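You operate a simulated robot arm through the tools that you are given. There is no shell and no other tool.

You are at the controls of a simulated robot arm. One attempt, no reset.

JOB
Move the green pan to the blue mat and wipe both spill marks off the cold hob.
Fine: blue cloth, back where it lay; leave the knobs OFF. What is to be rubbed or washed off counts as gone when no trace of it is left.

It is judged by the outcome, as a careful person would: the job done as asked, and still so three seconds after it is handed in. It fails if anything else is knocked over, pushed out of place, dropped, spilled or broken. Flat cloth is picked up by pressing the open fingertips on it (5 to 10 N) and closing them slowly along it; thin cloth reads only 2 to 8 mm in the jaws.

ROBOT AND FRAMES
A 6-joint arm with a two-finger gripper, fixed in place. Base frame: the origin is at the foot of the arm, x ahead of it, y to its left, z up. Units: mm, degrees, N and s.
With the tool pointing down near the work surface it reaches from about 380 to 860 mm from the base axis. Its first joint turns from -166.0 to 166.0 degrees. Payload 2.45 kg.
Tool frame: the origin (TCP) lies between the finger pads and is the grasp point; the fingertips stand 20 mm ahead of it; z points along the fingers, y is the line along which they close. Largest opening 140 mm; the body of the gripper starts 168 mm behind the TCP.
Orientation is that of the tool frame in the base frame, as [roll, pitch, yaw] about the fixed x, y, z axes, in that order (R = Rz(yaw) Ry(pitch) Rx(roll)). With the fingers straight down and closing along the base's y, the tool's x points along the base's -x, its y along +y and its z along -z.

CONTROLS
- The arm moves only by the tool drive_tool. Its argument "deltas" is one flat list of numbers, 7 for each row, row after row: the shift along the tool's x, y, z in units of 20 mm (1.0 is 20 mm), then the turn, a rotation vector about the tool's x, y, z in units of 4 degrees (1.0 is 4 degrees), then the closure, from 0 (fully open) to 1 (shut). In form: [tx, ty, tz, wx, wy, wz, fingers, tx, ty, tz, wx, wy, wz, fingers, ...]. A call has 1 to 20 rows; each row shifts and turns the commanded pose from where the row before left it, along the tool's axes as they then stand. A call with a number of a shift or a turn outside -1 to 1 is refused whole. Each row takes 0.2 s and may step no farther than 50 mm and 8.6 degrees from the row before; otherwise, or with a gripper value out of range, the whole call is refused. Where a pose cannot be reached the arm comes as near as it can. A force on the tool above 40 N (or 10 N above the force at the start of the call, whichever is more), or a blocked arm, ends the call early, and 0.2 s more pass. The fingers move at their own pace (about 45 mm/s each) and stop on an object; they squeeze with about 44 N. The grip force told is the motor's: it shows also when the fingers shut on nothing. Time passes only in rows, and 0.2 s behind the last, so rows that do not move let the fingers close. It gives the time, the measured TCP pose, the force on the tool (base axes), the opening and the grip force at its end, in the units of the frame above (readings bear some noise), with the torque about the TCP (base axes, N m) and any sound that the robot's microphone picked up.
- Cameras (640 x 400 px; columns grow to the right, rows downward): "scene" is fixed at [399.9, 498.1, 1645.5]; the picture's right is [-0.99, -0.12, 0.00], its down [-0.05, 0.44, -0.89] and it looks along [0.11, -0.89, -0.45] (base axes); focal length 352 px, centre (320, 200). "wrist" rides on the gripper at [78, 11, -209] in the tool frame; the picture's right is [-0.14, 0.99, 0.00], its down [-0.92, -0.13, -0.37] and it looks along [-0.37, -0.05, 0.93] (tool axes); focal length 280 px, centre (320, 200). There is no depth. A picture from a camera that has moved, and an enlarged one, comes with that camera's place and axes in the base frame and with its lens.
- capture(camera): a new picture of that camera. It takes no simulated time.
- raise_lower(by): slides the trunk up (or, below 0, down) by that many mm; the arm rides with it, the base frame stays. It gives what a move gives, with no picture.
- inspect(camera, box): a new picture of the part [left, top, right, bottom] of that camera's present view, enlarged. It takes no simulated time.
- sign_off(): hands the job in; it is judged then, once.

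Places have to be worked out from the pictures, the camera data and where the tool is seen. Open the gripper and draw the arm clear of the work before you hand the job in, unless the task says otherwise.

The tools are called by a JSON object that holds its "method" and its "body". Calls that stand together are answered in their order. drive_tool: Moves the arm, as the interface text tells. Its arguments: {"type":"object","properties":{"deltas":{"type":"array"}},"required":["deltas"]} The other tools are called the same way: raise_lower (by) slides the trunk up or down; capture (camera) takes a picture; inspect (camera, box) takes an enlarged picture of a part of a camera's view; sign_off () hands the job in.

At the start:

```text
time_s: 0.0
tool_pos: [146.6, -476.8, 1179.6]
orientation: [180.0, 0.1, 180.0]
force: [0.6, 0.0, 1.1]
moment: [0.01, 0.02, 0.01]
gripper_width: 140.0
gripper_force: 0.0
trunk travel left (down, up): [-150.0, 80.0]
```

scene: 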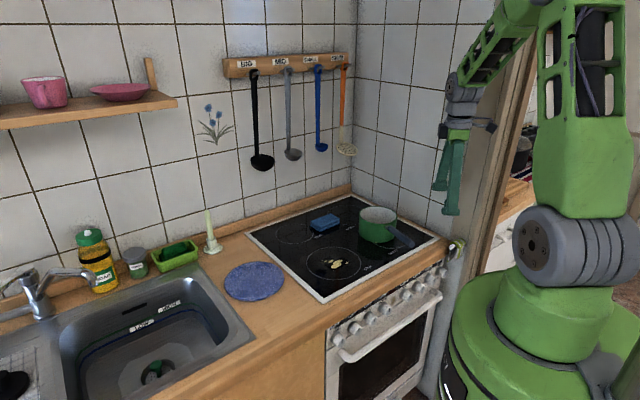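
wrist: 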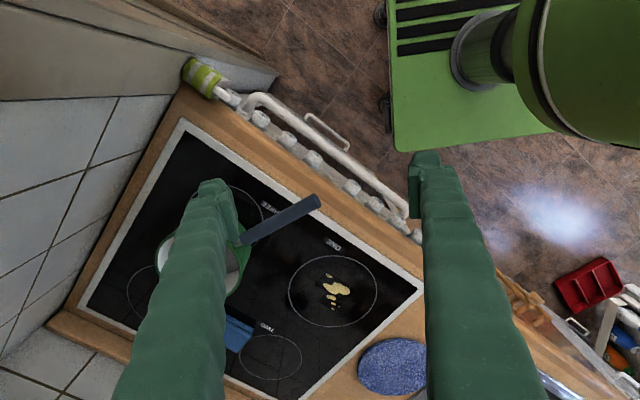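

I start by looking closely at the hob, the pan, the blue cloth/mat and the knobs before moving anything.

{"method": "inspect", "body": {"camera": "scene", "box": [220, 170, 470, 326]}}

{"method": "inspect", "body": {"camera": "wrist", "box": [60, 60, 460, 400]}}

{"method": "inspect", "body": {"camera": "scene", "box": [60, 200, 300, 350]}}

```text
2.56 times, centred on (345, 248) of scene
camera zoom: at [399.9, 498.1, 1645.5], right [-0.99, -0.12, 0.0], down [-0.05, 0.44, -0.89], along [0.11, -0.89, -0.45], focal length 902 px, centre (256, 77)
```

zoom: 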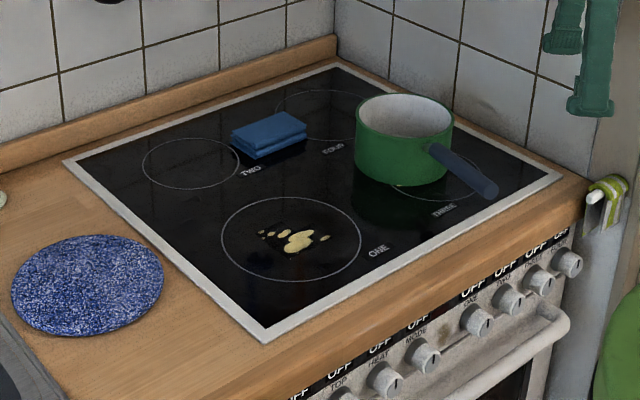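

```text
1.18 times, centred on (260, 230) of wrist
camera zoom: at [68.0, -466.8, 1387.8], right [0.14, 0.99, 0.0], down [0.92, -0.13, 0.37], along [0.37, -0.05, -0.93], focal length 330 px, centre (391, 165)
```

zoom: 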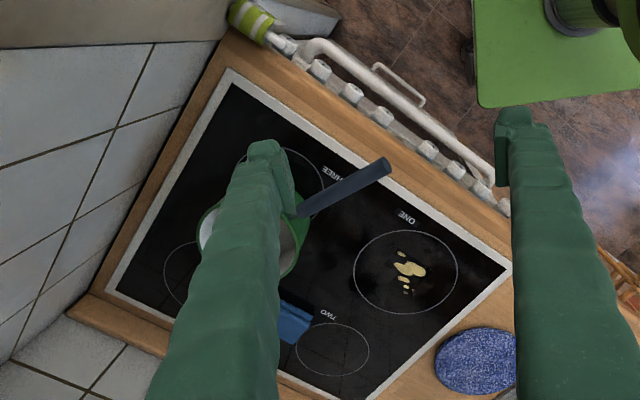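

```text
2.67 times, centred on (180, 275) of scene
camera zoom: at [399.9, 498.1, 1645.5], right [-0.99, -0.12, 0.0], down [-0.05, 0.44, -0.89], along [0.11, -0.89, -0.45], focal length 940 px, centre (693, 0)
```

zoom: 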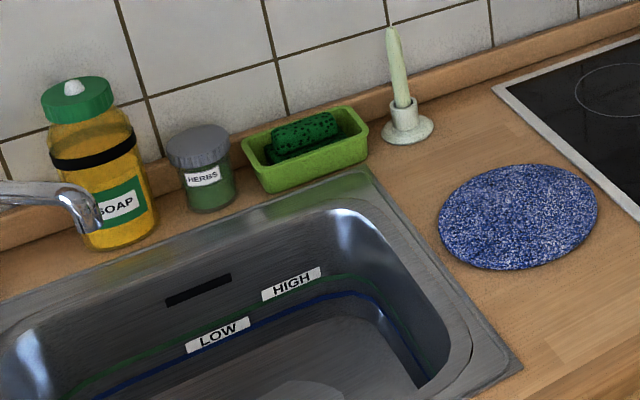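

The pan stands near ring THREE with its handle pointing towards the robot, one spill lies on ring ONE, the folded blue cloth lies at the back near TWO, and the round blue mat is left of the hob. The hob surface is at z of about 905. I turn the tool so the fingers would close across the handle, staying high, and take a new look.

{"method": "drive_tool", "body": {"deltas": [0, 0, 0, 0, 0, 1, 0, 0, 0, 0, 0, 0, 1, 0, 0, 0, 0, 0, 0, 1, 0, 0, 0, 0, 0, 0, 1, 0, 0, 0, 0, 0, 0, 1, 0, 0, 0, 0, 0, 0, 1, 0, 0, 0, 0, 0, 0, 1, 0, 0, 0, 0, 0, 0, 1, 0, 0, 0, 0, 0, 0, 1, 0, 0, 0, 0, 0, 0, 1, 0, 0, 0, 0, 0, 0, 1, 0, 0, 0, 0, 0, 0, 1, 0, 0, 0, 0, 0, 0, 0.5, 0]}}

{"method": "capture", "body": {"camera": "wrist"}}

{"method": "capture", "body": {"camera": "scene"}}

```text
time_s: 2.8
tool_pos: [146.3, -477.0, 1180.0]
orientation: [-180.0, 0.0, 129.8]
force: [0.2, -0.1, 0.6]
moment: [0.02, 0.03, 0.01]
gripper_width: 139.8
gripper_force: 0.1
trunk travel left (down, up): [-150.0, 80.0]
```

```text
taken
camera wrist: at [104.2, -410.4, 1387.3], right [0.85, 0.53, 0.0], down [0.49, -0.79, 0.37], along [0.2, -0.31, -0.93], focal length 280 px, centre (320, 200)
```

wrist: 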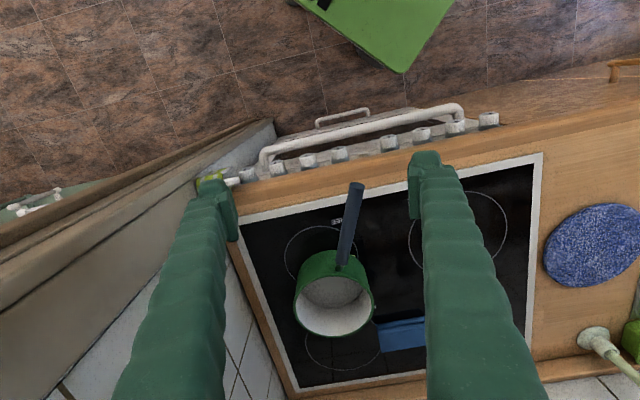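

```text
taken
```

scene: 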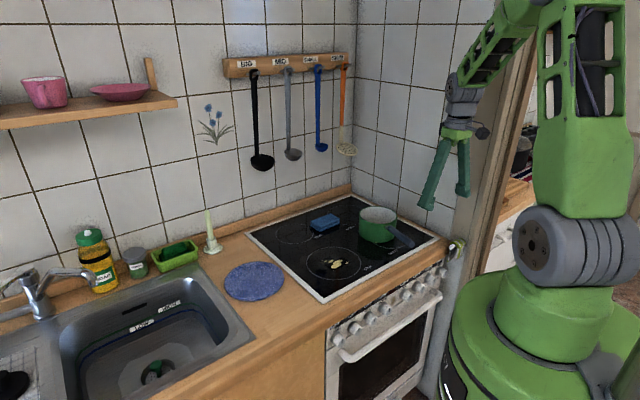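

The pan is empty, with its rim at z of about 975 and the grey handle rising slightly towards the robot. I zoom in to fix its line and check the knobs.

{"method": "inspect", "body": {"camera": "wrist", "box": [230, 150, 430, 390]}}

{"method": "inspect", "body": {"camera": "scene", "box": [330, 190, 430, 255]}}

{"method": "inspect", "body": {"camera": "scene", "box": [320, 240, 470, 340]}}

```text
1.67 times, centred on (330, 270) of wrist
camera zoom: at [104.2, -410.4, 1387.3], right [0.85, 0.53, 0.0], down [0.49, -0.79, 0.37], along [0.2, -0.31, -0.93], focal length 467 px, centre (303, 83)
```

zoom: 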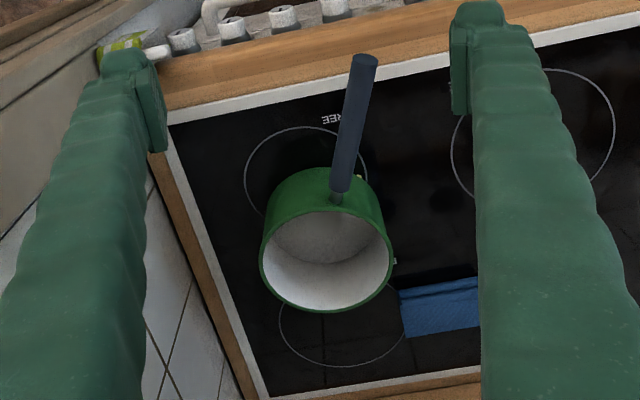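

```text
6.15 times, centred on (380, 222) of scene
camera zoom: at [399.9, 498.1, 1645.5], right [-0.99, -0.12, 0.0], down [-0.05, 0.44, -0.89], along [0.11, -0.89, -0.45], focal length 2168 px, centre (-49, 62)
```

zoom: 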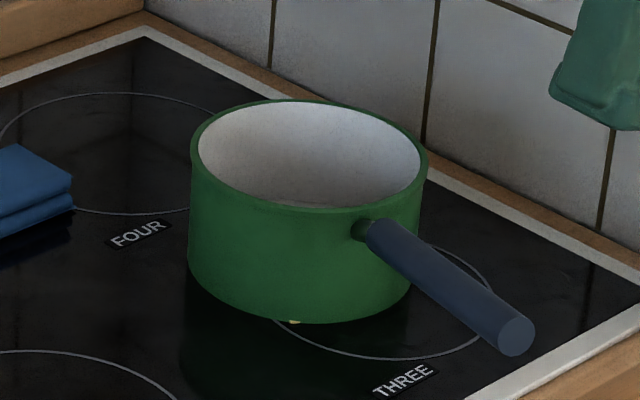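

```text
4.00 times, centred on (395, 290) of scene
camera zoom: at [399.9, 498.1, 1645.5], right [-0.99, -0.12, 0.0], down [-0.05, 0.44, -0.89], along [0.11, -0.89, -0.45], focal length 1409 px, centre (20, -160)
```

zoom: 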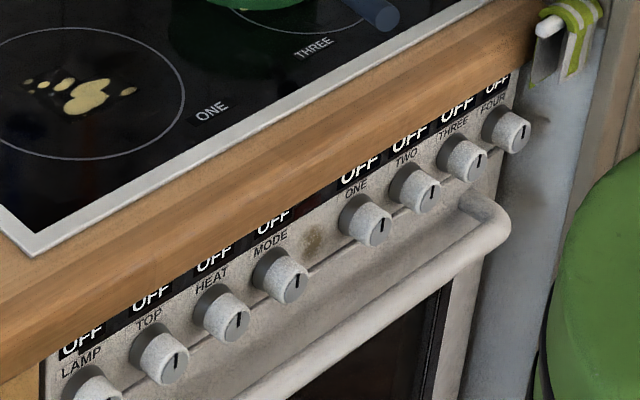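

The second spill peeks out from under the pan, so the pan has to go first. I place the handle axis from about (289,-629,977) to (224,-492,1002), azimuth 115°. I align the tool to it and move above a grip point near the root, (278,-607).

{"method": "drive_tool", "body": {"deltas": [0, 0, 0, 0, 0, 0.9, 0, 0, 0, 0, 0, 0, 0.9, 0, 0, 0, 0, 0, 0, 0.9, 0, 0, 0, 0, 0, 0, 0.9, 0, -0.869, 0.316, 0, 0, 0, 0, 0, -0.869, 0.316, 0, 0, 0, 0, 0, -0.869, 0.316, 0, 0, 0, 0, 0, -0.869, 0.316, 0, 0, 0, 0, 0, -0.869, 0.316, 0, 0, 0, 0, 0, -0.869, 0.316, 0, 0, 0, 0, 0, -0.869, 0.316, 0, 0, 0, 0, 0, -0.869, 0.316, 0, 0, 0, 0, 0, -0.869, 0.316, 0, 0, 0, 0, 0, -0.869, 0.316, 0, 0, 0, 0, 0]}}

{"method": "capture", "body": {"camera": "wrist"}}

{"method": "capture", "body": {"camera": "scene"}}

```text
time_s: 5.8
tool_pos: [277.9, -607.5, 1179.8]
orientation: [-180.0, 0.1, 115.5]
force: [-0.3, -0.3, 0.6]
moment: [0.0, -0.03, -0.02]
gripper_width: 139.8
gripper_force: 0.1
trunk travel left (down, up): [-150.0, 80.0]
```

```text
taken
camera wrist: at [253.9, -534.0, 1388.2], right [0.95, 0.3, 0.0], down [0.28, -0.89, 0.37], along [0.11, -0.35, -0.93], focal length 280 px, centre (320, 200)
```

wrist: 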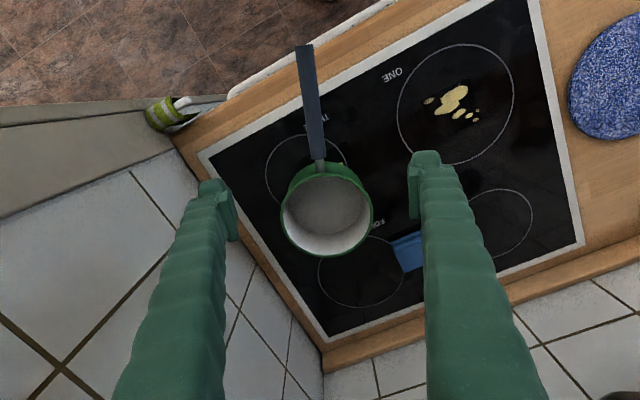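

```text
taken
```

scene: 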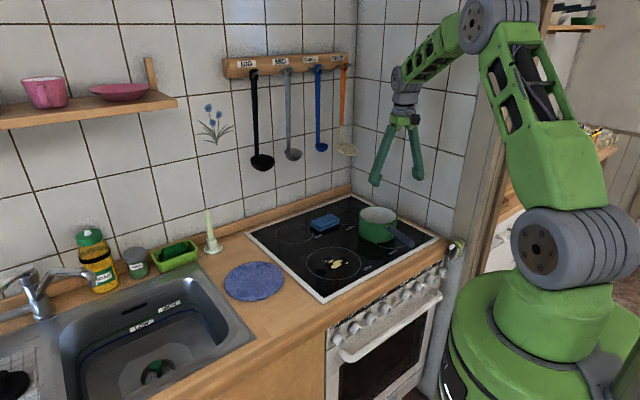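

The handle runs straight down the middle between the fingers, pan centred ahead. I descend to z of about 1060 and check the alignment again.

{"method": "drive_tool", "body": {"deltas": [0, 0, 1, 0, 0, 0, 0, 0, 0, 1, 0, 0, 0, 0, 0, 0, 1, 0, 0, 0, 0, 0, 0, 1, 0, 0, 0, 0, 0, 0, 1, 0, 0, 0, 0, 0, 0, 1, 0, 0, 0, 0]}}

{"method": "capture", "body": {"camera": "wrist"}}

{"method": "inspect", "body": {"camera": "scene", "box": [310, 100, 470, 260]}}

```text
time_s: 7.2
tool_pos: [277.3, -609.0, 1057.9]
orientation: [180.0, 0.0, 115.6]
force: [0.2, 0.5, 1.0]
moment: [0.02, -0.02, -0.02]
gripper_width: 140.1
gripper_force: 0.1
trunk travel left (down, up): [-150.0, 80.0]
```

```text
taken
camera wrist: at [253.9, -533.3, 1266.4], right [0.95, 0.3, 0.0], down [0.28, -0.89, 0.37], along [0.11, -0.35, -0.93], focal length 280 px, centre (320, 200)
```

wrist: 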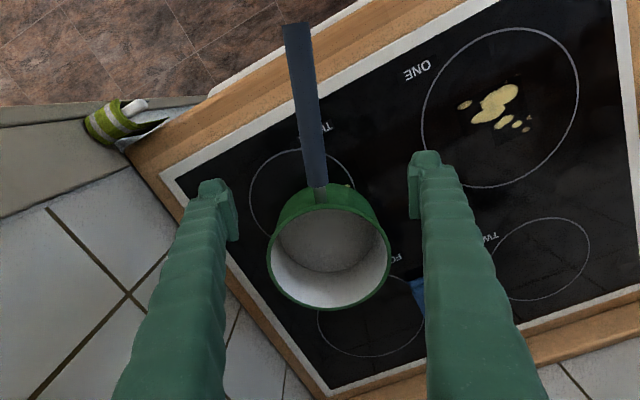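

```text
2.50 times, centred on (390, 180) of scene
camera zoom: at [399.9, 498.1, 1645.5], right [-0.99, -0.12, 0.0], down [-0.05, 0.44, -0.89], along [0.11, -0.89, -0.45], focal length 881 px, centre (145, 250)
```

zoom: 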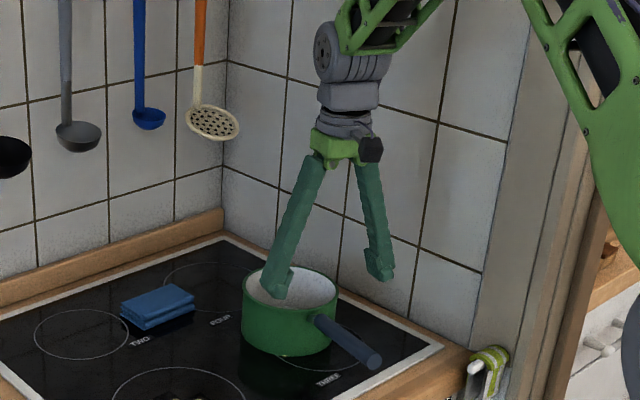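

The handle lies about 2.5 mm to the -y side of the TCP line. I correct for that, go down to handle height (z of about 980) and close the fingers on it.

{"method": "drive_tool", "body": {"deltas": [0, -0.12, 0.97, 0, 0, 0, 0, 0, 0, 0.97, 0, 0, 0, 0, 0, 0, 0.97, 0, 0, 0, 0, 0, 0, 0.95, 0, 0, 0, 0, 0, 0, 0, 0, 0, 0, 0]}}

{"method": "capture", "body": {"camera": "wrist"}}

{"method": "inspect", "body": {"camera": "scene", "box": [330, 140, 450, 260]}}

```text
time_s: 8.4
tool_pos: [274.2, -608.1, 982.5]
orientation: [-180.0, -0.1, 115.6]
force: [0.5, -0.2, -0.7]
moment: [-0.03, 0.0, 0.0]
gripper_width: 139.9
gripper_force: 0.1
trunk travel left (down, up): [-150.0, 80.0]
```

```text
taken
camera wrist: at [250.1, -533.4, 1190.8], right [0.95, 0.3, 0.0], down [0.28, -0.89, 0.37], along [0.11, -0.35, -0.93], focal length 280 px, centre (320, 200)
```

wrist: 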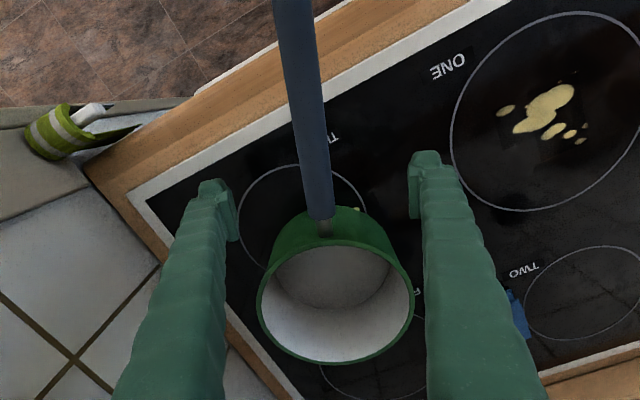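

```text
3.33 times, centred on (390, 200) of scene
camera zoom: at [399.9, 498.1, 1645.5], right [-0.99, -0.12, 0.0], down [-0.05, 0.44, -0.89], along [0.11, -0.89, -0.45], focal length 1174 px, centre (87, 200)
```

zoom: 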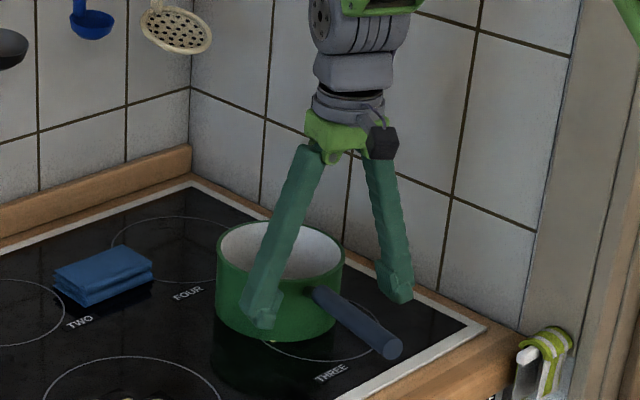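

The handle is centred between the pads with its root just ahead of the finger width. I close the fingers on it now.

{"method": "drive_tool", "body": {"deltas": [0, 0, 0, 0, 0, 0, 0.6, 0, 0, 0, 0, 0, 0, 0.75, 0, 0, 0, 0, 0, 0, 0.8, 0, 0, 0, 0, 0, 0, 0.85, 0, 0, 0, 0, 0, 0, 0.9, 0, 0, 0, 0, 0, 0, 0.95, 0, 0, 0, 0, 0, 0, 1, 0, 0, 0, 0, 0, 0, 1, 0, 0, 0, 0, 0, 0, 1, 0, 0, 0, 0, 0, 0, 1]}}

{"method": "capture", "body": {"camera": "wrist"}}

{"method": "inspect", "body": {"camera": "scene", "box": [330, 140, 450, 260]}}

```text
time_s: 10.6
tool_pos: [273.7, -607.5, 983.3]
orientation: [-180.0, 0.0, 115.7]
force: [-1.1, 0.5, 0.0]
moment: [0.02, 0.06, -0.19]
gripper_width: 18.6
gripper_force: 43.6
trunk travel left (down, up): [-150.0, 80.0]
```

```text
taken
camera wrist: at [250.0, -533.7, 1190.9], right [0.95, 0.3, 0.0], down [0.28, -0.89, 0.37], along [0.11, -0.35, -0.93], focal length 280 px, centre (320, 200)
```

wrist: 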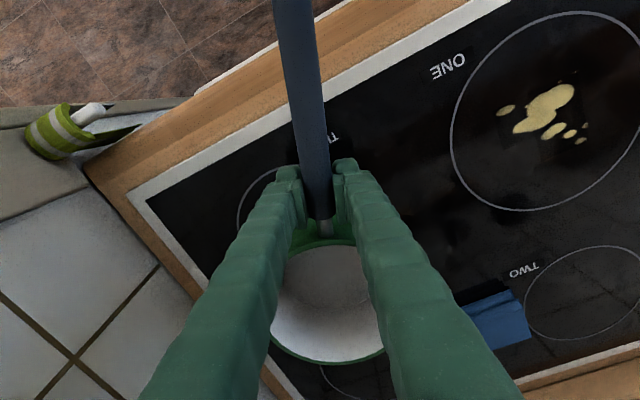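

```text
3.33 times, centred on (390, 200) of scene
camera zoom: at [399.9, 498.1, 1645.5], right [-0.99, -0.12, 0.0], down [-0.05, 0.44, -0.89], along [0.11, -0.89, -0.45], focal length 1174 px, centre (87, 200)
```

zoom: 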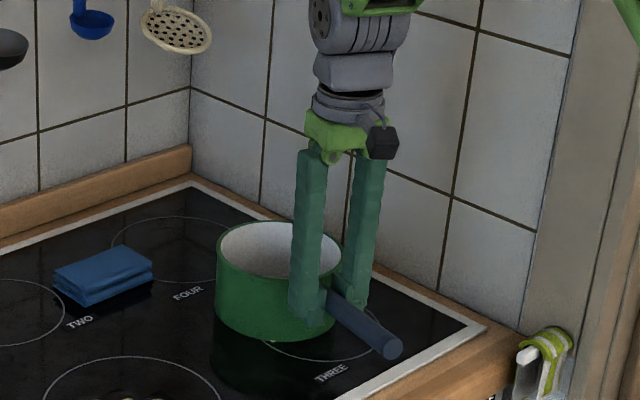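

The handle is held (18.6 mm, 43.6 N). I lift gently by about 20 mm and check whether the pan stays level.

{"method": "drive_tool", "body": {"deltas": [0, 0, -0.25, 0, 0, 0, 1, 0, 0, -0.25, 0, 0, 0, 1, 0, 0, -0.25, 0, 0, 0, 1, 0, 0, -0.25, 0, 0, 0, 1, 0, 0, 0, 0, 0, 0, 1]}}

{"method": "inspect", "body": {"camera": "scene", "box": [330, 140, 450, 260]}}

{"method": "capture", "body": {"camera": "wrist"}}

```text
time_s: 11.8
tool_pos: [273.7, -608.4, 1002.5]
orientation: [180.0, 0.0, 115.6]
force: [0.4, 0.2, -6.2]
moment: [0.46, 0.2, 0.03]
gripper_width: 18.3
gripper_force: 43.3
trunk travel left (down, up): [-150.0, 80.0]
```

```text
3.33 times, centred on (390, 200) of scene
camera zoom: at [399.9, 498.1, 1645.5], right [-0.99, -0.12, 0.0], down [-0.05, 0.44, -0.89], along [0.11, -0.89, -0.45], focal length 1174 px, centre (87, 200)
```

zoom: 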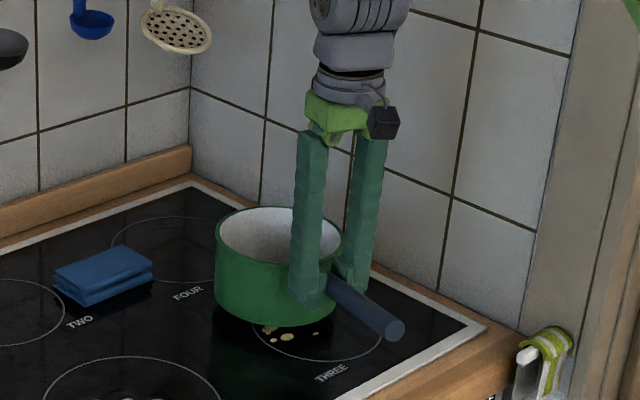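

```text
taken
camera wrist: at [251.4, -534.6, 1210.9], right [0.95, 0.3, 0.0], down [0.28, -0.89, 0.37], along [0.11, -0.35, -0.93], focal length 280 px, centre (320, 200)
```

wrist: 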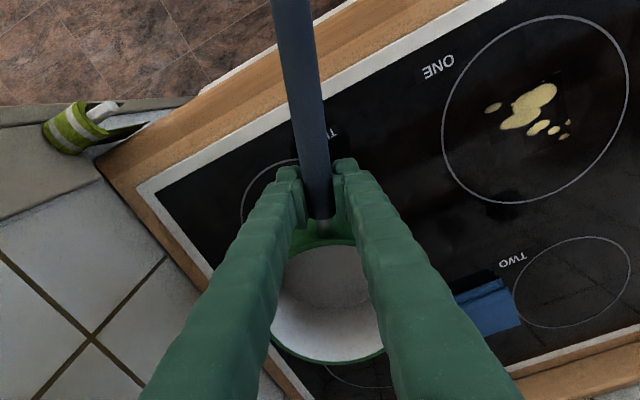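

The pan came up level (about 6.3 N, 0.5 N m) and the second spill is visible under it. I lift to z of about 1070 and turn the pan by about 19.5°, so the handle will stand square to the counter front.

{"method": "drive_tool", "body": {"deltas": [0, 0, -0.4, 0, 0, 0, 1, 0, 0, -0.7, 0, 0, 0, 1, 0, 0, -0.8, 0, 0, 0, 1, 0, 0, -0.8, 0, 0, 0, 1, 0, 0, -0.5, 0, 0, 0, 1, 0, 0, -0.2, 0, 0, 0, 1, 0, 0, 0, 0, 0, -0.4, 1, 0, 0, 0, 0, 0, -0.8, 1, 0, 0, 0, 0, 0, -0.9, 1, 0, 0, 0, 0, 0, -0.9, 1, 0, 0, 0, 0, 0, -0.9, 1, 0, 0, 0, 0, 0, -0.6, 1, 0, 0, 0, 0, 0, -0.35, 1]}}

{"method": "capture", "body": {"camera": "scene"}}

{"method": "capture", "body": {"camera": "wrist"}}

```text
time_s: 14.6
tool_pos: [274.1, -608.5, 1070.1]
orientation: [180.0, -0.1, 135.0]
force: [0.0, -0.7, -6.1]
moment: [0.35, 0.33, 0.01]
gripper_width: 18.4
gripper_force: 43.2
trunk travel left (down, up): [-150.0, 80.0]
```

```text
taken
```

scene: 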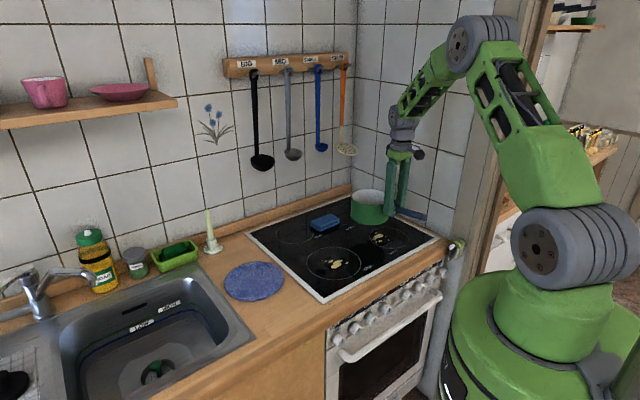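

```text
taken
camera wrist: at [228.2, -546.4, 1278.2], right [0.8, 0.6, 0.0], down [0.56, -0.74, 0.37], along [0.22, -0.29, -0.93], focal length 280 px, centre (320, 200)
```

wrist: 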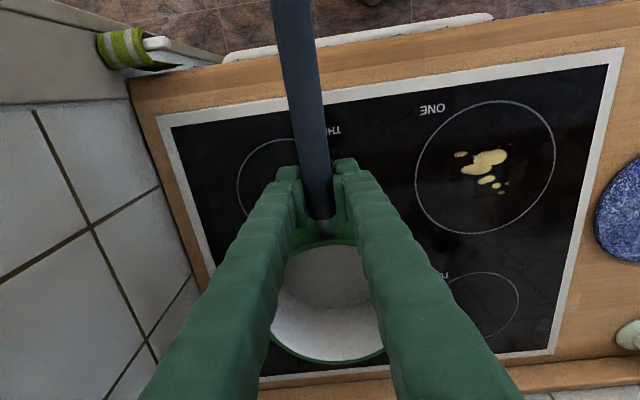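

The pan holds level. I carry it along the counter towards the mat, stopping partway to look.

{"method": "drive_tool", "body": {"deltas": [-0.02, 0.3, 0, 0, 0, 0, 1, -0.04, 0.6, 0, 0, 0, 0, 1, -0.06, 0.9, 0, 0, 0, 0, 1, -0.06, 0.9, 0, 0, 0, 0, 1, -0.06, 0.9, 0, 0, 0, 0, 1, -0.06, 0.9, 0, 0, 0, 0, 1, -0.06, 0.9, 0, 0, 0, 0, 1, -0.06, 0.9, 0, 0, 0, 0, 1, -0.06, 0.9, 0, 0, 0, 0, 1, -0.06, 0.9, 0, 0, 0, 0, 1, -0.06, 0.9, 0, 0, 0, 0, 1, -0.06, 0.9, 0, 0, 0, 0, 1, -0.06, 0.9, 0, 0, 0, 0, 1, -0.06, 0.9, 0, 0, 0, 0, 1, -0.06, 0.9, 0, 0, 0, 0, 1, -0.04, 0.6, 0, 0, 0, 0, 1, -0.02, 0.3, 0, 0, 0, 0, 1]}}

{"method": "capture", "body": {"camera": "wrist"}}

{"method": "capture", "body": {"camera": "scene"}}

```text
time_s: 18.2
tool_pos: [478.9, -429.8, 1069.9]
orientation: [179.9, 0.0, 135.0]
force: [0.1, 0.1, -6.6]
moment: [0.33, 0.35, 0.01]
gripper_width: 18.3
gripper_force: 43.3
trunk travel left (down, up): [-150.0, 80.0]
```

```text
taken
camera wrist: at [431.9, -367.5, 1278.5], right [0.8, 0.6, 0.0], down [0.56, -0.74, 0.37], along [0.22, -0.29, -0.93], focal length 280 px, centre (320, 200)
```

wrist: 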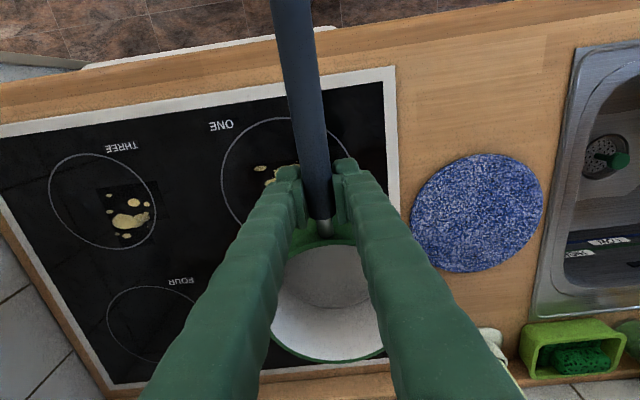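

```text
taken
```

scene: 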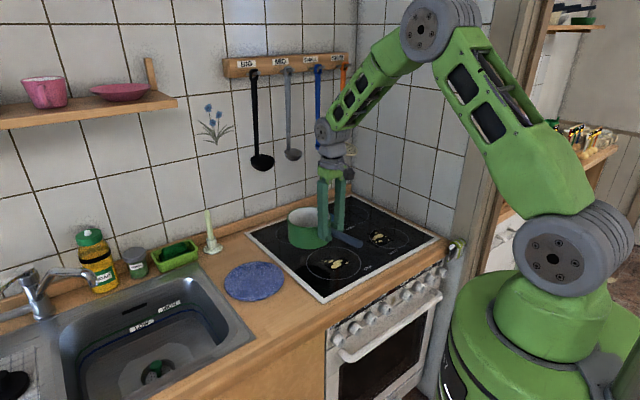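

The mat's centre comes out near (719,-367) with a radius of about 97, and the pan's centre sits about 112 mm ahead of the TCP. I carry on to TCP (640,-288), so the pan hangs over the mat.

{"method": "drive_tool", "body": {"deltas": [-0.048, 0.3, 0, 0, 0, 0, 1, -0.048, 0.6, 0, 0, 0, 0, 1, -0.048, 0.9, 0, 0, 0, 0, 1, -0.048, 0.9, 0, 0, 0, 0, 1, -0.048, 0.9, 0, 0, 0, 0, 1, -0.048, 0.9, 0, 0, 0, 0, 1, -0.048, 0.9, 0, 0, 0, 0, 1, -0.048, 0.9, 0, 0, 0, 0, 1, -0.048, 0.9, 0, 0, 0, 0, 1, -0.048, 0.9, 0, 0, 0, 0, 1, -0.048, 0.9, 0, 0, 0, 0, 1, -0.048, 0.9, 0, 0, 0, 0, 1, -0.048, 0.5, 0, 0, 0, 0, 1, -0.048, 0.31, 0, 0, 0, 0, 1]}}

{"method": "capture", "body": {"camera": "wrist"}}

{"method": "inspect", "body": {"camera": "scene", "box": [180, 180, 380, 320]}}

```text
time_s: 21.2
tool_pos: [642.4, -288.4, 1070.6]
orientation: [180.0, 0.1, 135.0]
force: [-0.5, -0.1, -6.9]
moment: [0.33, 0.35, 0.04]
gripper_width: 18.4
gripper_force: 43.5
trunk travel left (down, up): [-150.0, 80.0]
```

```text
taken
camera wrist: at [594.3, -226.5, 1278.0], right [0.8, 0.6, 0.0], down [0.56, -0.74, 0.37], along [0.22, -0.29, -0.93], focal length 280 px, centre (320, 200)
```

wrist: 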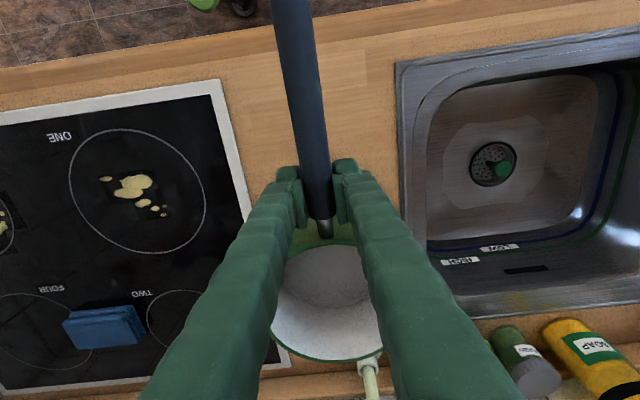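

```text
2.86 times, centred on (280, 250) of scene
camera zoom: at [399.9, 498.1, 1645.5], right [-0.99, -0.12, 0.0], down [-0.05, 0.44, -0.89], along [0.11, -0.89, -0.45], focal length 1007 px, centre (434, 57)
```

zoom: 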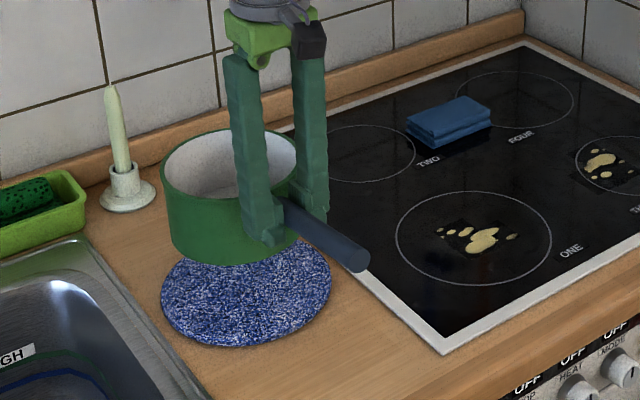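

The pan hangs over the mat: its centre comes out at (722,-368) against the mat's (720,-369). I lower it 70 mm and look again before touching down.

{"method": "drive_tool", "body": {"deltas": [0, 0, 0.3, 0, 0, 0, 1, 0, 0, 0.5, 0, 0, 0, 1, 0, 0, 0.6, 0, 0, 0, 1, 0, 0, 0.6, 0, 0, 0, 1, 0, 0, 0.6, 0, 0, 0, 1, 0, 0, 0.5, 0, 0, 0, 1, 0, 0, 0.3, 0, 0, 0, 1, 0, 0, 0.1, 0, 0, 0, 1]}}

{"method": "inspect", "body": {"camera": "scene", "box": [180, 180, 380, 320]}}

{"method": "capture", "body": {"camera": "wrist"}}

```text
time_s: 23.0
tool_pos: [641.2, -287.1, 999.9]
orientation: [-180.0, -0.1, 135.0]
force: [0.0, -0.6, -5.8]
moment: [0.37, 0.35, 0.02]
gripper_width: 18.4
gripper_force: 44.0
trunk travel left (down, up): [-150.0, 80.0]
```

```text
2.86 times, centred on (280, 250) of scene
camera zoom: at [399.9, 498.1, 1645.5], right [-0.99, -0.12, 0.0], down [-0.05, 0.44, -0.89], along [0.11, -0.89, -0.45], focal length 1007 px, centre (434, 57)
```

zoom: 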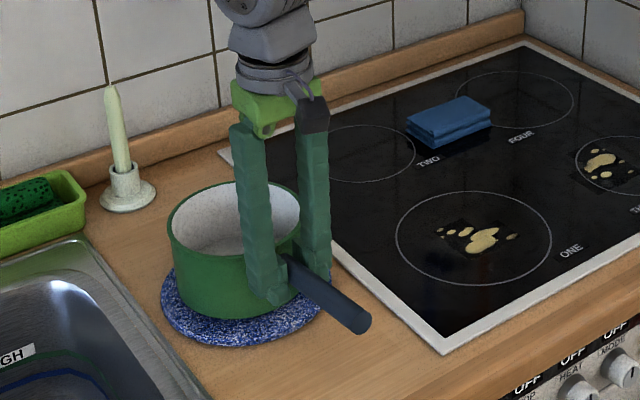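

```text
taken
camera wrist: at [594.7, -226.1, 1208.1], right [0.8, 0.6, 0.0], down [0.56, -0.74, 0.37], along [0.22, -0.29, -0.93], focal length 280 px, centre (320, 200)
```

wrist: 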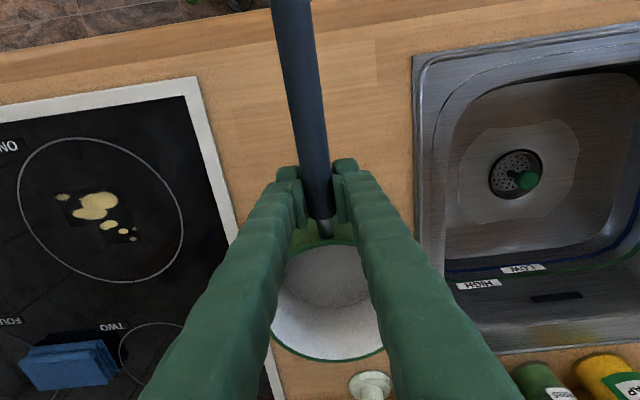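

The mat shows evenly around the pan's base, with about 15 mm left to go. I lower it slowly and watch the force.

{"method": "drive_tool", "body": {"deltas": [0, 0, 0.2, 0, 0, 0, 1, 0, 0, 0.2, 0, 0, 0, 1, 0, 0, 0.1, 0, 0, 0, 1, 0, 0, 0.1, 0, 0, 0, 1, 0, 0, 0, 0, 0, 0, 1]}}

{"method": "inspect", "body": {"camera": "scene", "box": [200, 200, 320, 320]}}

```text
time_s: 24.2
tool_pos: [641.4, -288.2, 989.4]
orientation: [-180.0, 0.1, 135.0]
force: [-1.7, 2.7, 5.9]
moment: [-0.97, -0.97, 0.09]
gripper_width: 18.5
gripper_force: 43.9
trunk travel left (down, up): [-150.0, 80.0]
```

```text
3.33 times, centred on (260, 260) of scene
camera zoom: at [399.9, 498.1, 1645.5], right [-0.99, -0.12, 0.0], down [-0.05, 0.44, -0.89], along [0.11, -0.89, -0.45], focal length 1174 px, centre (520, 0)
```

zoom: 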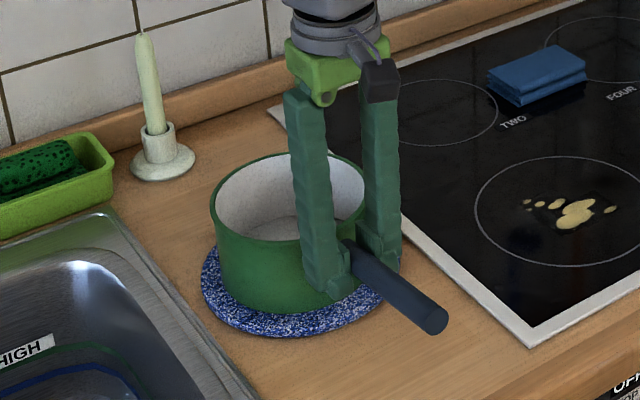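

The pan has touched down on the mat (force now +6 N). I ease up by 1 mm and open the fingers gradually.

{"method": "drive_tool", "body": {"deltas": [0, 0, -0.05, 0, 0, 0, 1, 0, 0, 0, 0, 0, 0, 0.86, 0, 0, 0, 0, 0, 0, 0.84, 0, 0, 0, 0, 0, 0, 0.8, 0, 0, 0, 0, 0, 0, 0.7, 0, 0, 0, 0, 0, 0, 0.6, 0, 0, 0, 0, 0, 0, 0.5, 0, 0, 0, 0, 0, 0, 0.5, 0, 0, 0, 0, 0, 0, 0.5]}}

{"method": "capture", "body": {"camera": "wrist"}}

{"method": "inspect", "body": {"camera": "scene", "box": [200, 200, 320, 320]}}

```text
time_s: 26.2
tool_pos: [642.3, -287.5, 989.4]
orientation: [180.0, 0.0, 134.9]
force: [-0.1, -0.6, -0.3]
moment: [0.02, 0.01, 0.02]
gripper_width: 70.0
gripper_force: 0.0
trunk travel left (down, up): [-150.0, 80.0]
```

```text
taken
camera wrist: at [594.0, -226.1, 1197.4], right [0.8, 0.6, 0.0], down [0.56, -0.74, 0.37], along [0.22, -0.29, -0.93], focal length 280 px, centre (320, 200)
```

wrist: 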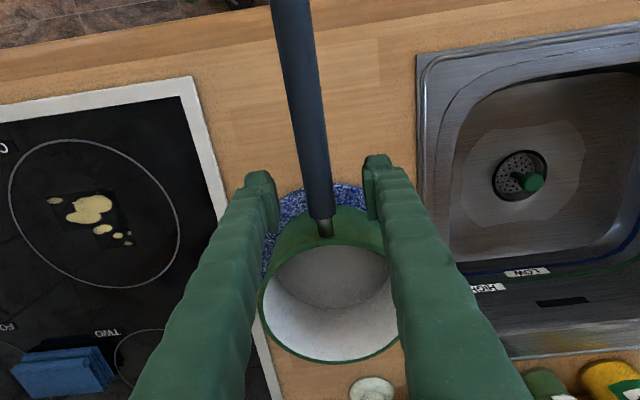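

```text
3.33 times, centred on (260, 260) of scene
camera zoom: at [399.9, 498.1, 1645.5], right [-0.99, -0.12, 0.0], down [-0.05, 0.44, -0.89], along [0.11, -0.89, -0.45], focal length 1174 px, centre (520, 0)
```

zoom: 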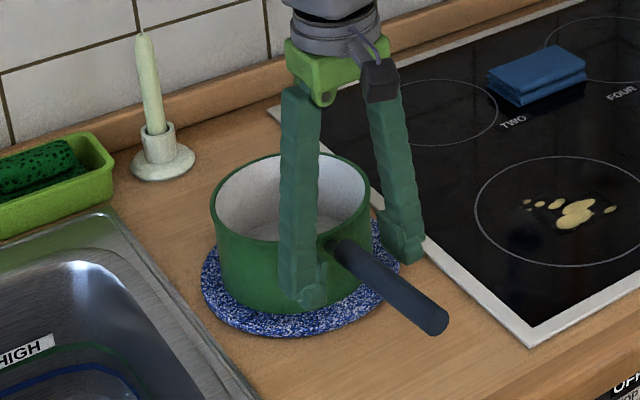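

The pan is released and stands on the mat. I rise straight up to look at it from above.

{"method": "drive_tool", "body": {"deltas": [0, 0, -0.5, 0, 0, 0, 0.4, 0, 0, -1, 0, 0, 0, 0.3, 0, 0, -1, 0, 0, 0, 0.3, 0, 0, -1, 0, 0, 0, 0.3, 0, 0, -1, 0, 0, 0, 0.3, 0, 0, -1, 0, 0, 0, 0.3, 0, 0, -1, 0, 0, 0, 0.3, 0, 0, -1, 0, 0, 0, 0.3, 0, 0, -1, 0, 0, 0, 0.3, 0, 0, -1, 0, 0, 0, 0.3, 0, 0, -0.5, 0, 0, 0, 0.3]}}

{"method": "capture", "body": {"camera": "wrist"}}

{"method": "inspect", "body": {"camera": "scene", "box": [180, 190, 440, 320]}}

```text
time_s: 28.6
tool_pos: [640.6, -287.6, 1190.0]
orientation: [180.0, 0.0, 135.0]
force: [-0.2, 0.1, -0.1]
moment: [0.02, 0.01, 0.02]
gripper_width: 97.9
gripper_force: 0.0
trunk travel left (down, up): [-150.0, 80.0]
```

```text
taken
camera wrist: at [593.8, -226.8, 1397.9], right [0.8, 0.6, 0.0], down [0.56, -0.74, 0.37], along [0.22, -0.29, -0.93], focal length 280 px, centre (320, 200)
```

wrist: 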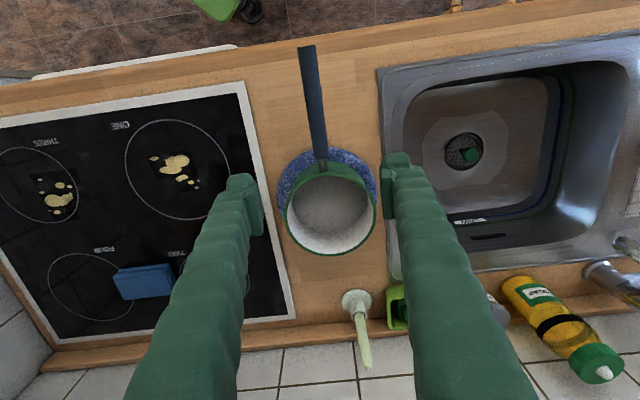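

```text
2.46 times, centred on (310, 255) of scene
camera zoom: at [399.9, 498.1, 1645.5], right [-0.99, -0.12, 0.0], down [-0.05, 0.44, -0.89], along [0.11, -0.89, -0.45], focal length 867 px, centre (345, 65)
```

zoom: 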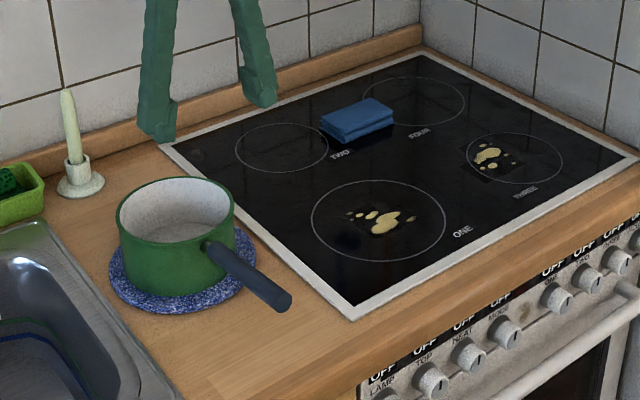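

The pan sits well centred on the mat (rim centre (718,-362) against mat (720,-368)). Now I study the cloth and both spills.

{"method": "inspect", "body": {"camera": "scene", "box": [295, 200, 355, 245]}}

{"method": "inspect", "body": {"camera": "wrist", "box": [0, 110, 260, 360]}}

{"method": "inspect", "body": {"camera": "scene", "box": [290, 220, 420, 300]}}

```text
8.89 times, centred on (325, 222) of scene
camera zoom: at [399.9, 498.1, 1645.5], right [-0.99, -0.12, 0.0], down [-0.05, 0.44, -0.89], along [0.11, -0.89, -0.45], focal length 3132 px, centre (276, 0)
```

zoom: 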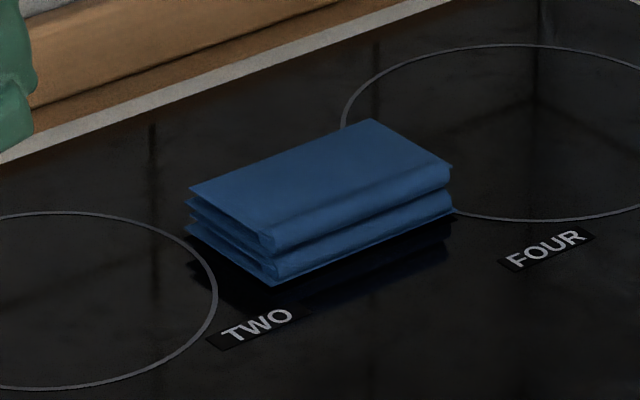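

```text
1.60 times, centred on (130, 235) of wrist
camera zoom: at [593.8, -226.8, 1397.9], right [0.8, 0.6, 0.0], down [0.56, -0.74, 0.37], along [0.22, -0.29, -0.93], focal length 449 px, centre (624, 144)
```

zoom: 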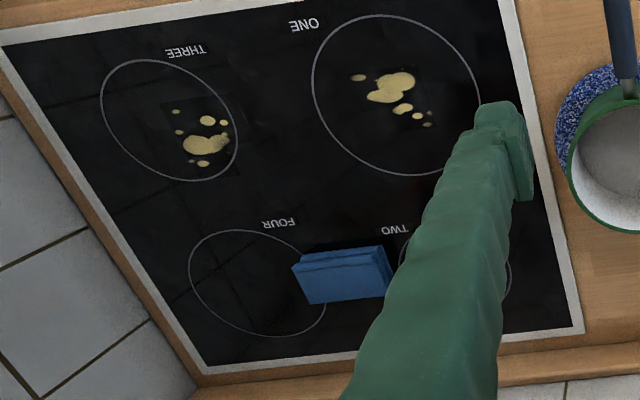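

```text
4.92 times, centred on (355, 260) of scene
camera zoom: at [399.9, 498.1, 1645.5], right [-0.99, -0.12, 0.0], down [-0.05, 0.44, -0.89], along [0.11, -0.89, -0.45], focal length 1734 px, centre (148, -95)
```

zoom: 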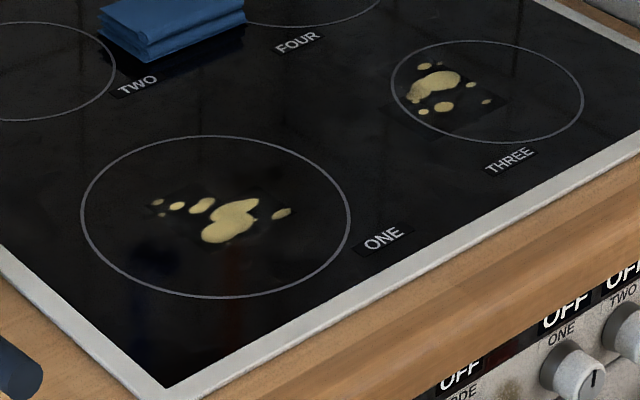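

The cloth is a folded stack of about 105 x 56 x 22 mm, centred near (536,-746) with its long side at azimuth about 44.5°. That is 918 mm out, beyond vertical reach, so I will tilt the tool outward and grip it by the two short ends. First I travel above the hob at z 1190 with the fingers opening fully.

{"method": "drive_tool", "body": {"deltas": [-0.3, -0.5, 0, 0, 0, 0, 0, -0.604, -0.995, 0, 0, 0, 0, 0, -0.604, -0.995, 0, 0, 0, 0, 0, -0.604, -0.995, 0, 0, 0, 0, 0, -0.604, -0.995, 0, 0, 0, 0, 0, -0.604, -0.995, 0, 0, 0, 0, 0, -0.604, -0.995, 0, 0, 0, 0, 0, -0.604, -0.995, 0, 0, 0, 0, 0, -0.604, -0.995, 0, 0, 0, 0, 0, -0.604, -0.995, 0, 0, 0, 0, 0, -0.604, -0.995, 0, 0, 0, 0, 0, -0.604, -0.995, 0, 0, 0, 0, 0, -0.604, -0.995, 0, 0, 0, 0, 0, -0.604, -0.995, 0, 0, 0, 0, 0, -0.3, -0.5, 0, 0, 0, 0, 0]}}

{"method": "capture", "body": {"camera": "wrist"}}

{"method": "capture", "body": {"camera": "scene"}}

```text
time_s: 31.8
tool_pos: [562.5, -604.3, 1189.5]
orientation: [180.0, 0.0, 134.9]
force: [0.3, 0.4, -0.1]
moment: [0.03, 0.03, -0.04]
gripper_width: 139.7
gripper_force: 0.1
trunk travel left (down, up): [-150.0, 80.0]
```

```text
taken
camera wrist: at [515.1, -543.0, 1397.2], right [0.8, 0.6, 0.0], down [0.56, -0.74, 0.37], along [0.22, -0.29, -0.93], focal length 280 px, centre (320, 200)
```

wrist: 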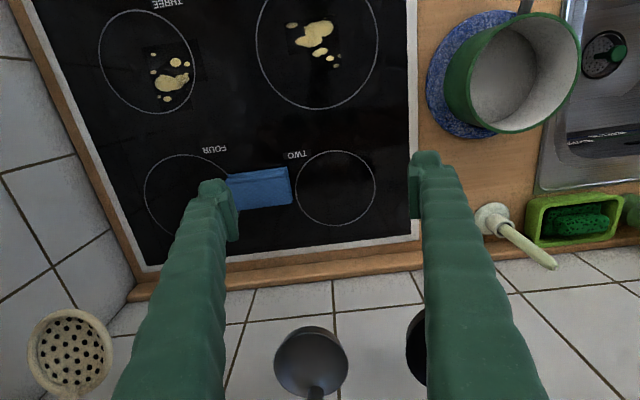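

```text
taken
```

scene: 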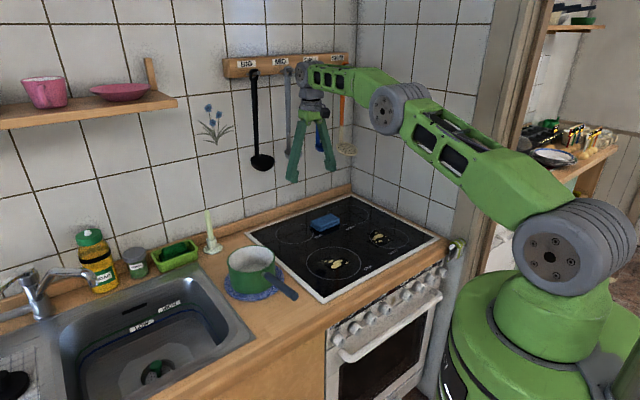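

The path is clear; the ladles hang at z of about 1170 near the back wall, so I stay low and tilted when reaching in. I descend to z of about 1000 here and then tilt the tool 15° outward.

{"method": "drive_tool", "body": {"deltas": [0, 0, 0.5, 0, 0, 0, 0, 0, 0, 1, 0, 0, 0, 0, 0, 0, 1, 0, 0, 0, 0, 0, 0, 1, 0, 0, 0, 0, 0, 0, 1, 0, 0, 0, 0, 0, 0, 1, 0, 0, 0, 0, 0, 0, 1, 0, 0, 0, 0, 0, 0, 1, 0, 0, 0, 0, 0, 0, 1, 0, 0, 0, 0, 0, 0, 1, 0, 0, 0, 0, 0, 0, 0, 0, -0.75, 0, 0, 0, 0, 0, 0, -0.75, 0, 0, 0, 0, 0, 0, -0.75, 0, 0, 0, 0, 0, 0, -0.75, 0, 0, 0, 0, 0, 0, -0.75, 0, 0]}}

{"method": "capture", "body": {"camera": "wrist"}}

{"method": "capture", "body": {"camera": "scene"}}

```text
time_s: 35.0
tool_pos: [563.5, -605.0, 1000.4]
orientation: [-179.9, 15.2, 135.0]
force: [-0.2, 0.0, 0.2]
moment: [-0.02, -0.03, -0.03]
gripper_width: 140.0
gripper_force: 0.1
trunk travel left (down, up): [-150.0, 80.0]
```

```text
taken
camera wrist: at [479.7, -506.2, 1181.0], right [0.79, 0.61, 0.04], down [0.47, -0.65, 0.6], along [0.38, -0.46, -0.8], focal length 280 px, centre (320, 200)
```

wrist: 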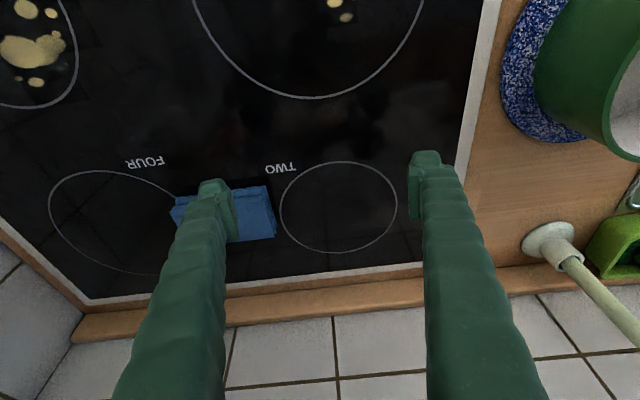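

```text
taken
```

scene: 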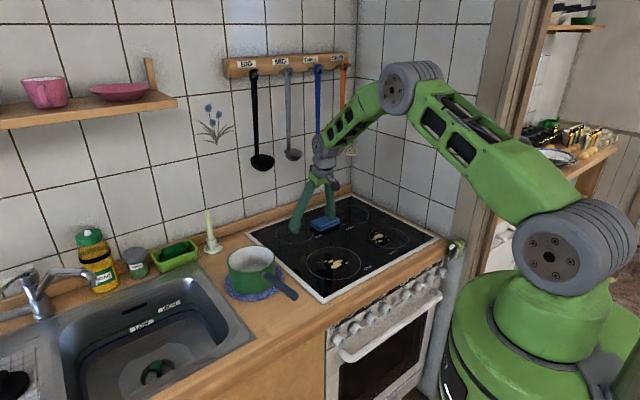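

The tilt is in place. I move out over the cloth at z of about 990 and look straight at it between the fingers.

{"method": "drive_tool", "body": {"deltas": [-0.476, -0.851, 0.202, 0, 0, 0, 0, -0.476, -0.851, 0.202, 0, 0, 0, 0, -0.476, -0.851, 0.202, 0, 0, 0, 0, -0.476, -0.851, 0.202, 0, 0, 0, 0, -0.476, -0.851, 0.202, 0, 0, 0, 0, -0.476, -0.851, 0.202, 0, 0, 0, 0, -0.476, -0.851, 0.202, 0, 0, 0, 0]}}

{"method": "capture", "body": {"camera": "wrist"}}

{"method": "inspect", "body": {"camera": "scene", "box": [260, 130, 400, 250]}}

```text
time_s: 36.6
tool_pos: [530.3, -739.4, 991.4]
orientation: [-180.0, 15.0, 135.0]
force: [-0.2, 0.7, -0.8]
moment: [0.02, -0.03, 0.0]
gripper_width: 140.1
gripper_force: 0.0
trunk travel left (down, up): [-150.0, 80.0]
```

```text
taken
camera wrist: at [446.2, -641.3, 1170.9], right [0.79, 0.61, 0.04], down [0.47, -0.65, 0.59], along [0.38, -0.46, -0.8], focal length 280 px, centre (320, 200)
```

wrist: 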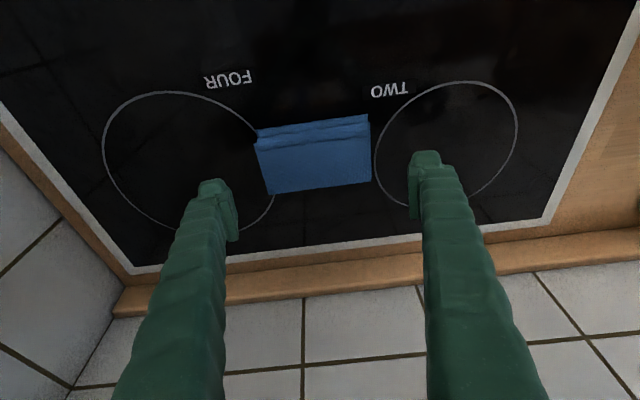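

```text
3.33 times, centred on (330, 190) of scene
camera zoom: at [399.9, 498.1, 1645.5], right [-0.99, -0.12, 0.0], down [-0.05, 0.44, -0.89], along [0.11, -0.89, -0.45], focal length 1174 px, centre (287, 233)
```

zoom: 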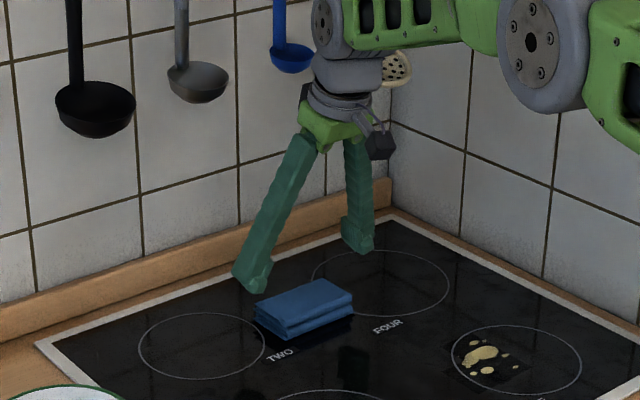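

The arm reaches it comfortably. The cloth's centre comes out at (536,-749), within 3 mm of the finger midline. I descend vertically to z of about 941, leaving the fingertips just above the hob.

{"method": "drive_tool", "body": {"deltas": [0.129, -0.03, 0.483, 0, 0, 0, 0, 0.129, -0.03, 0.483, 0, 0, 0, 0, 0.129, -0.03, 0.483, 0, 0, 0, 0, 0.129, -0.03, 0.483, 0, 0, 0, 0, 0.129, 0, 0.483, 0, 0, 0, 0]}}

{"method": "capture", "body": {"camera": "wrist"}}

{"method": "inspect", "body": {"camera": "scene", "box": [280, 170, 380, 250]}}

```text
time_s: 37.8
tool_pos: [528.6, -740.0, 940.2]
orientation: [-180.0, 15.0, 135.0]
force: [-0.2, -0.5, 0.8]
moment: [0.0, 0.02, 0.0]
gripper_width: 139.8
gripper_force: 0.1
trunk travel left (down, up): [-150.0, 80.0]
```

```text
taken
camera wrist: at [444.6, -642.4, 1120.4], right [0.79, 0.61, 0.04], down [0.47, -0.65, 0.59], along [0.38, -0.46, -0.8], focal length 280 px, centre (320, 200)
```

wrist: 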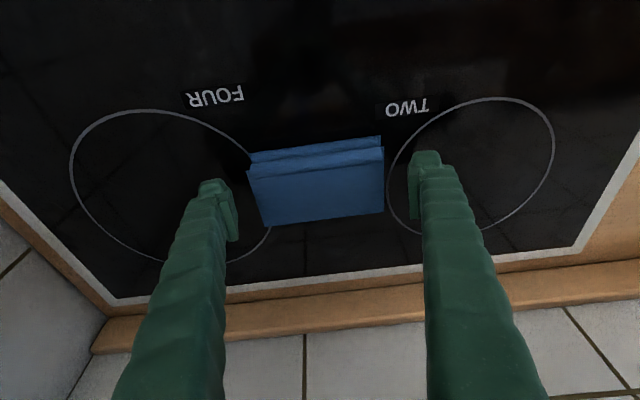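

```text
5.00 times, centred on (330, 210) of scene
camera zoom: at [399.9, 498.1, 1645.5], right [-0.99, -0.12, 0.0], down [-0.05, 0.44, -0.89], along [0.11, -0.89, -0.45], focal length 1762 px, centre (270, 150)
```

zoom: 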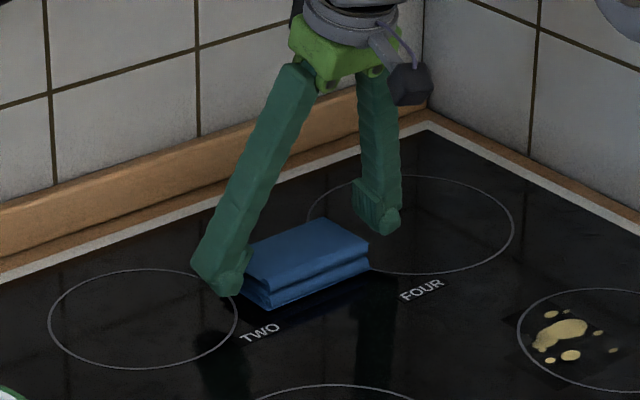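

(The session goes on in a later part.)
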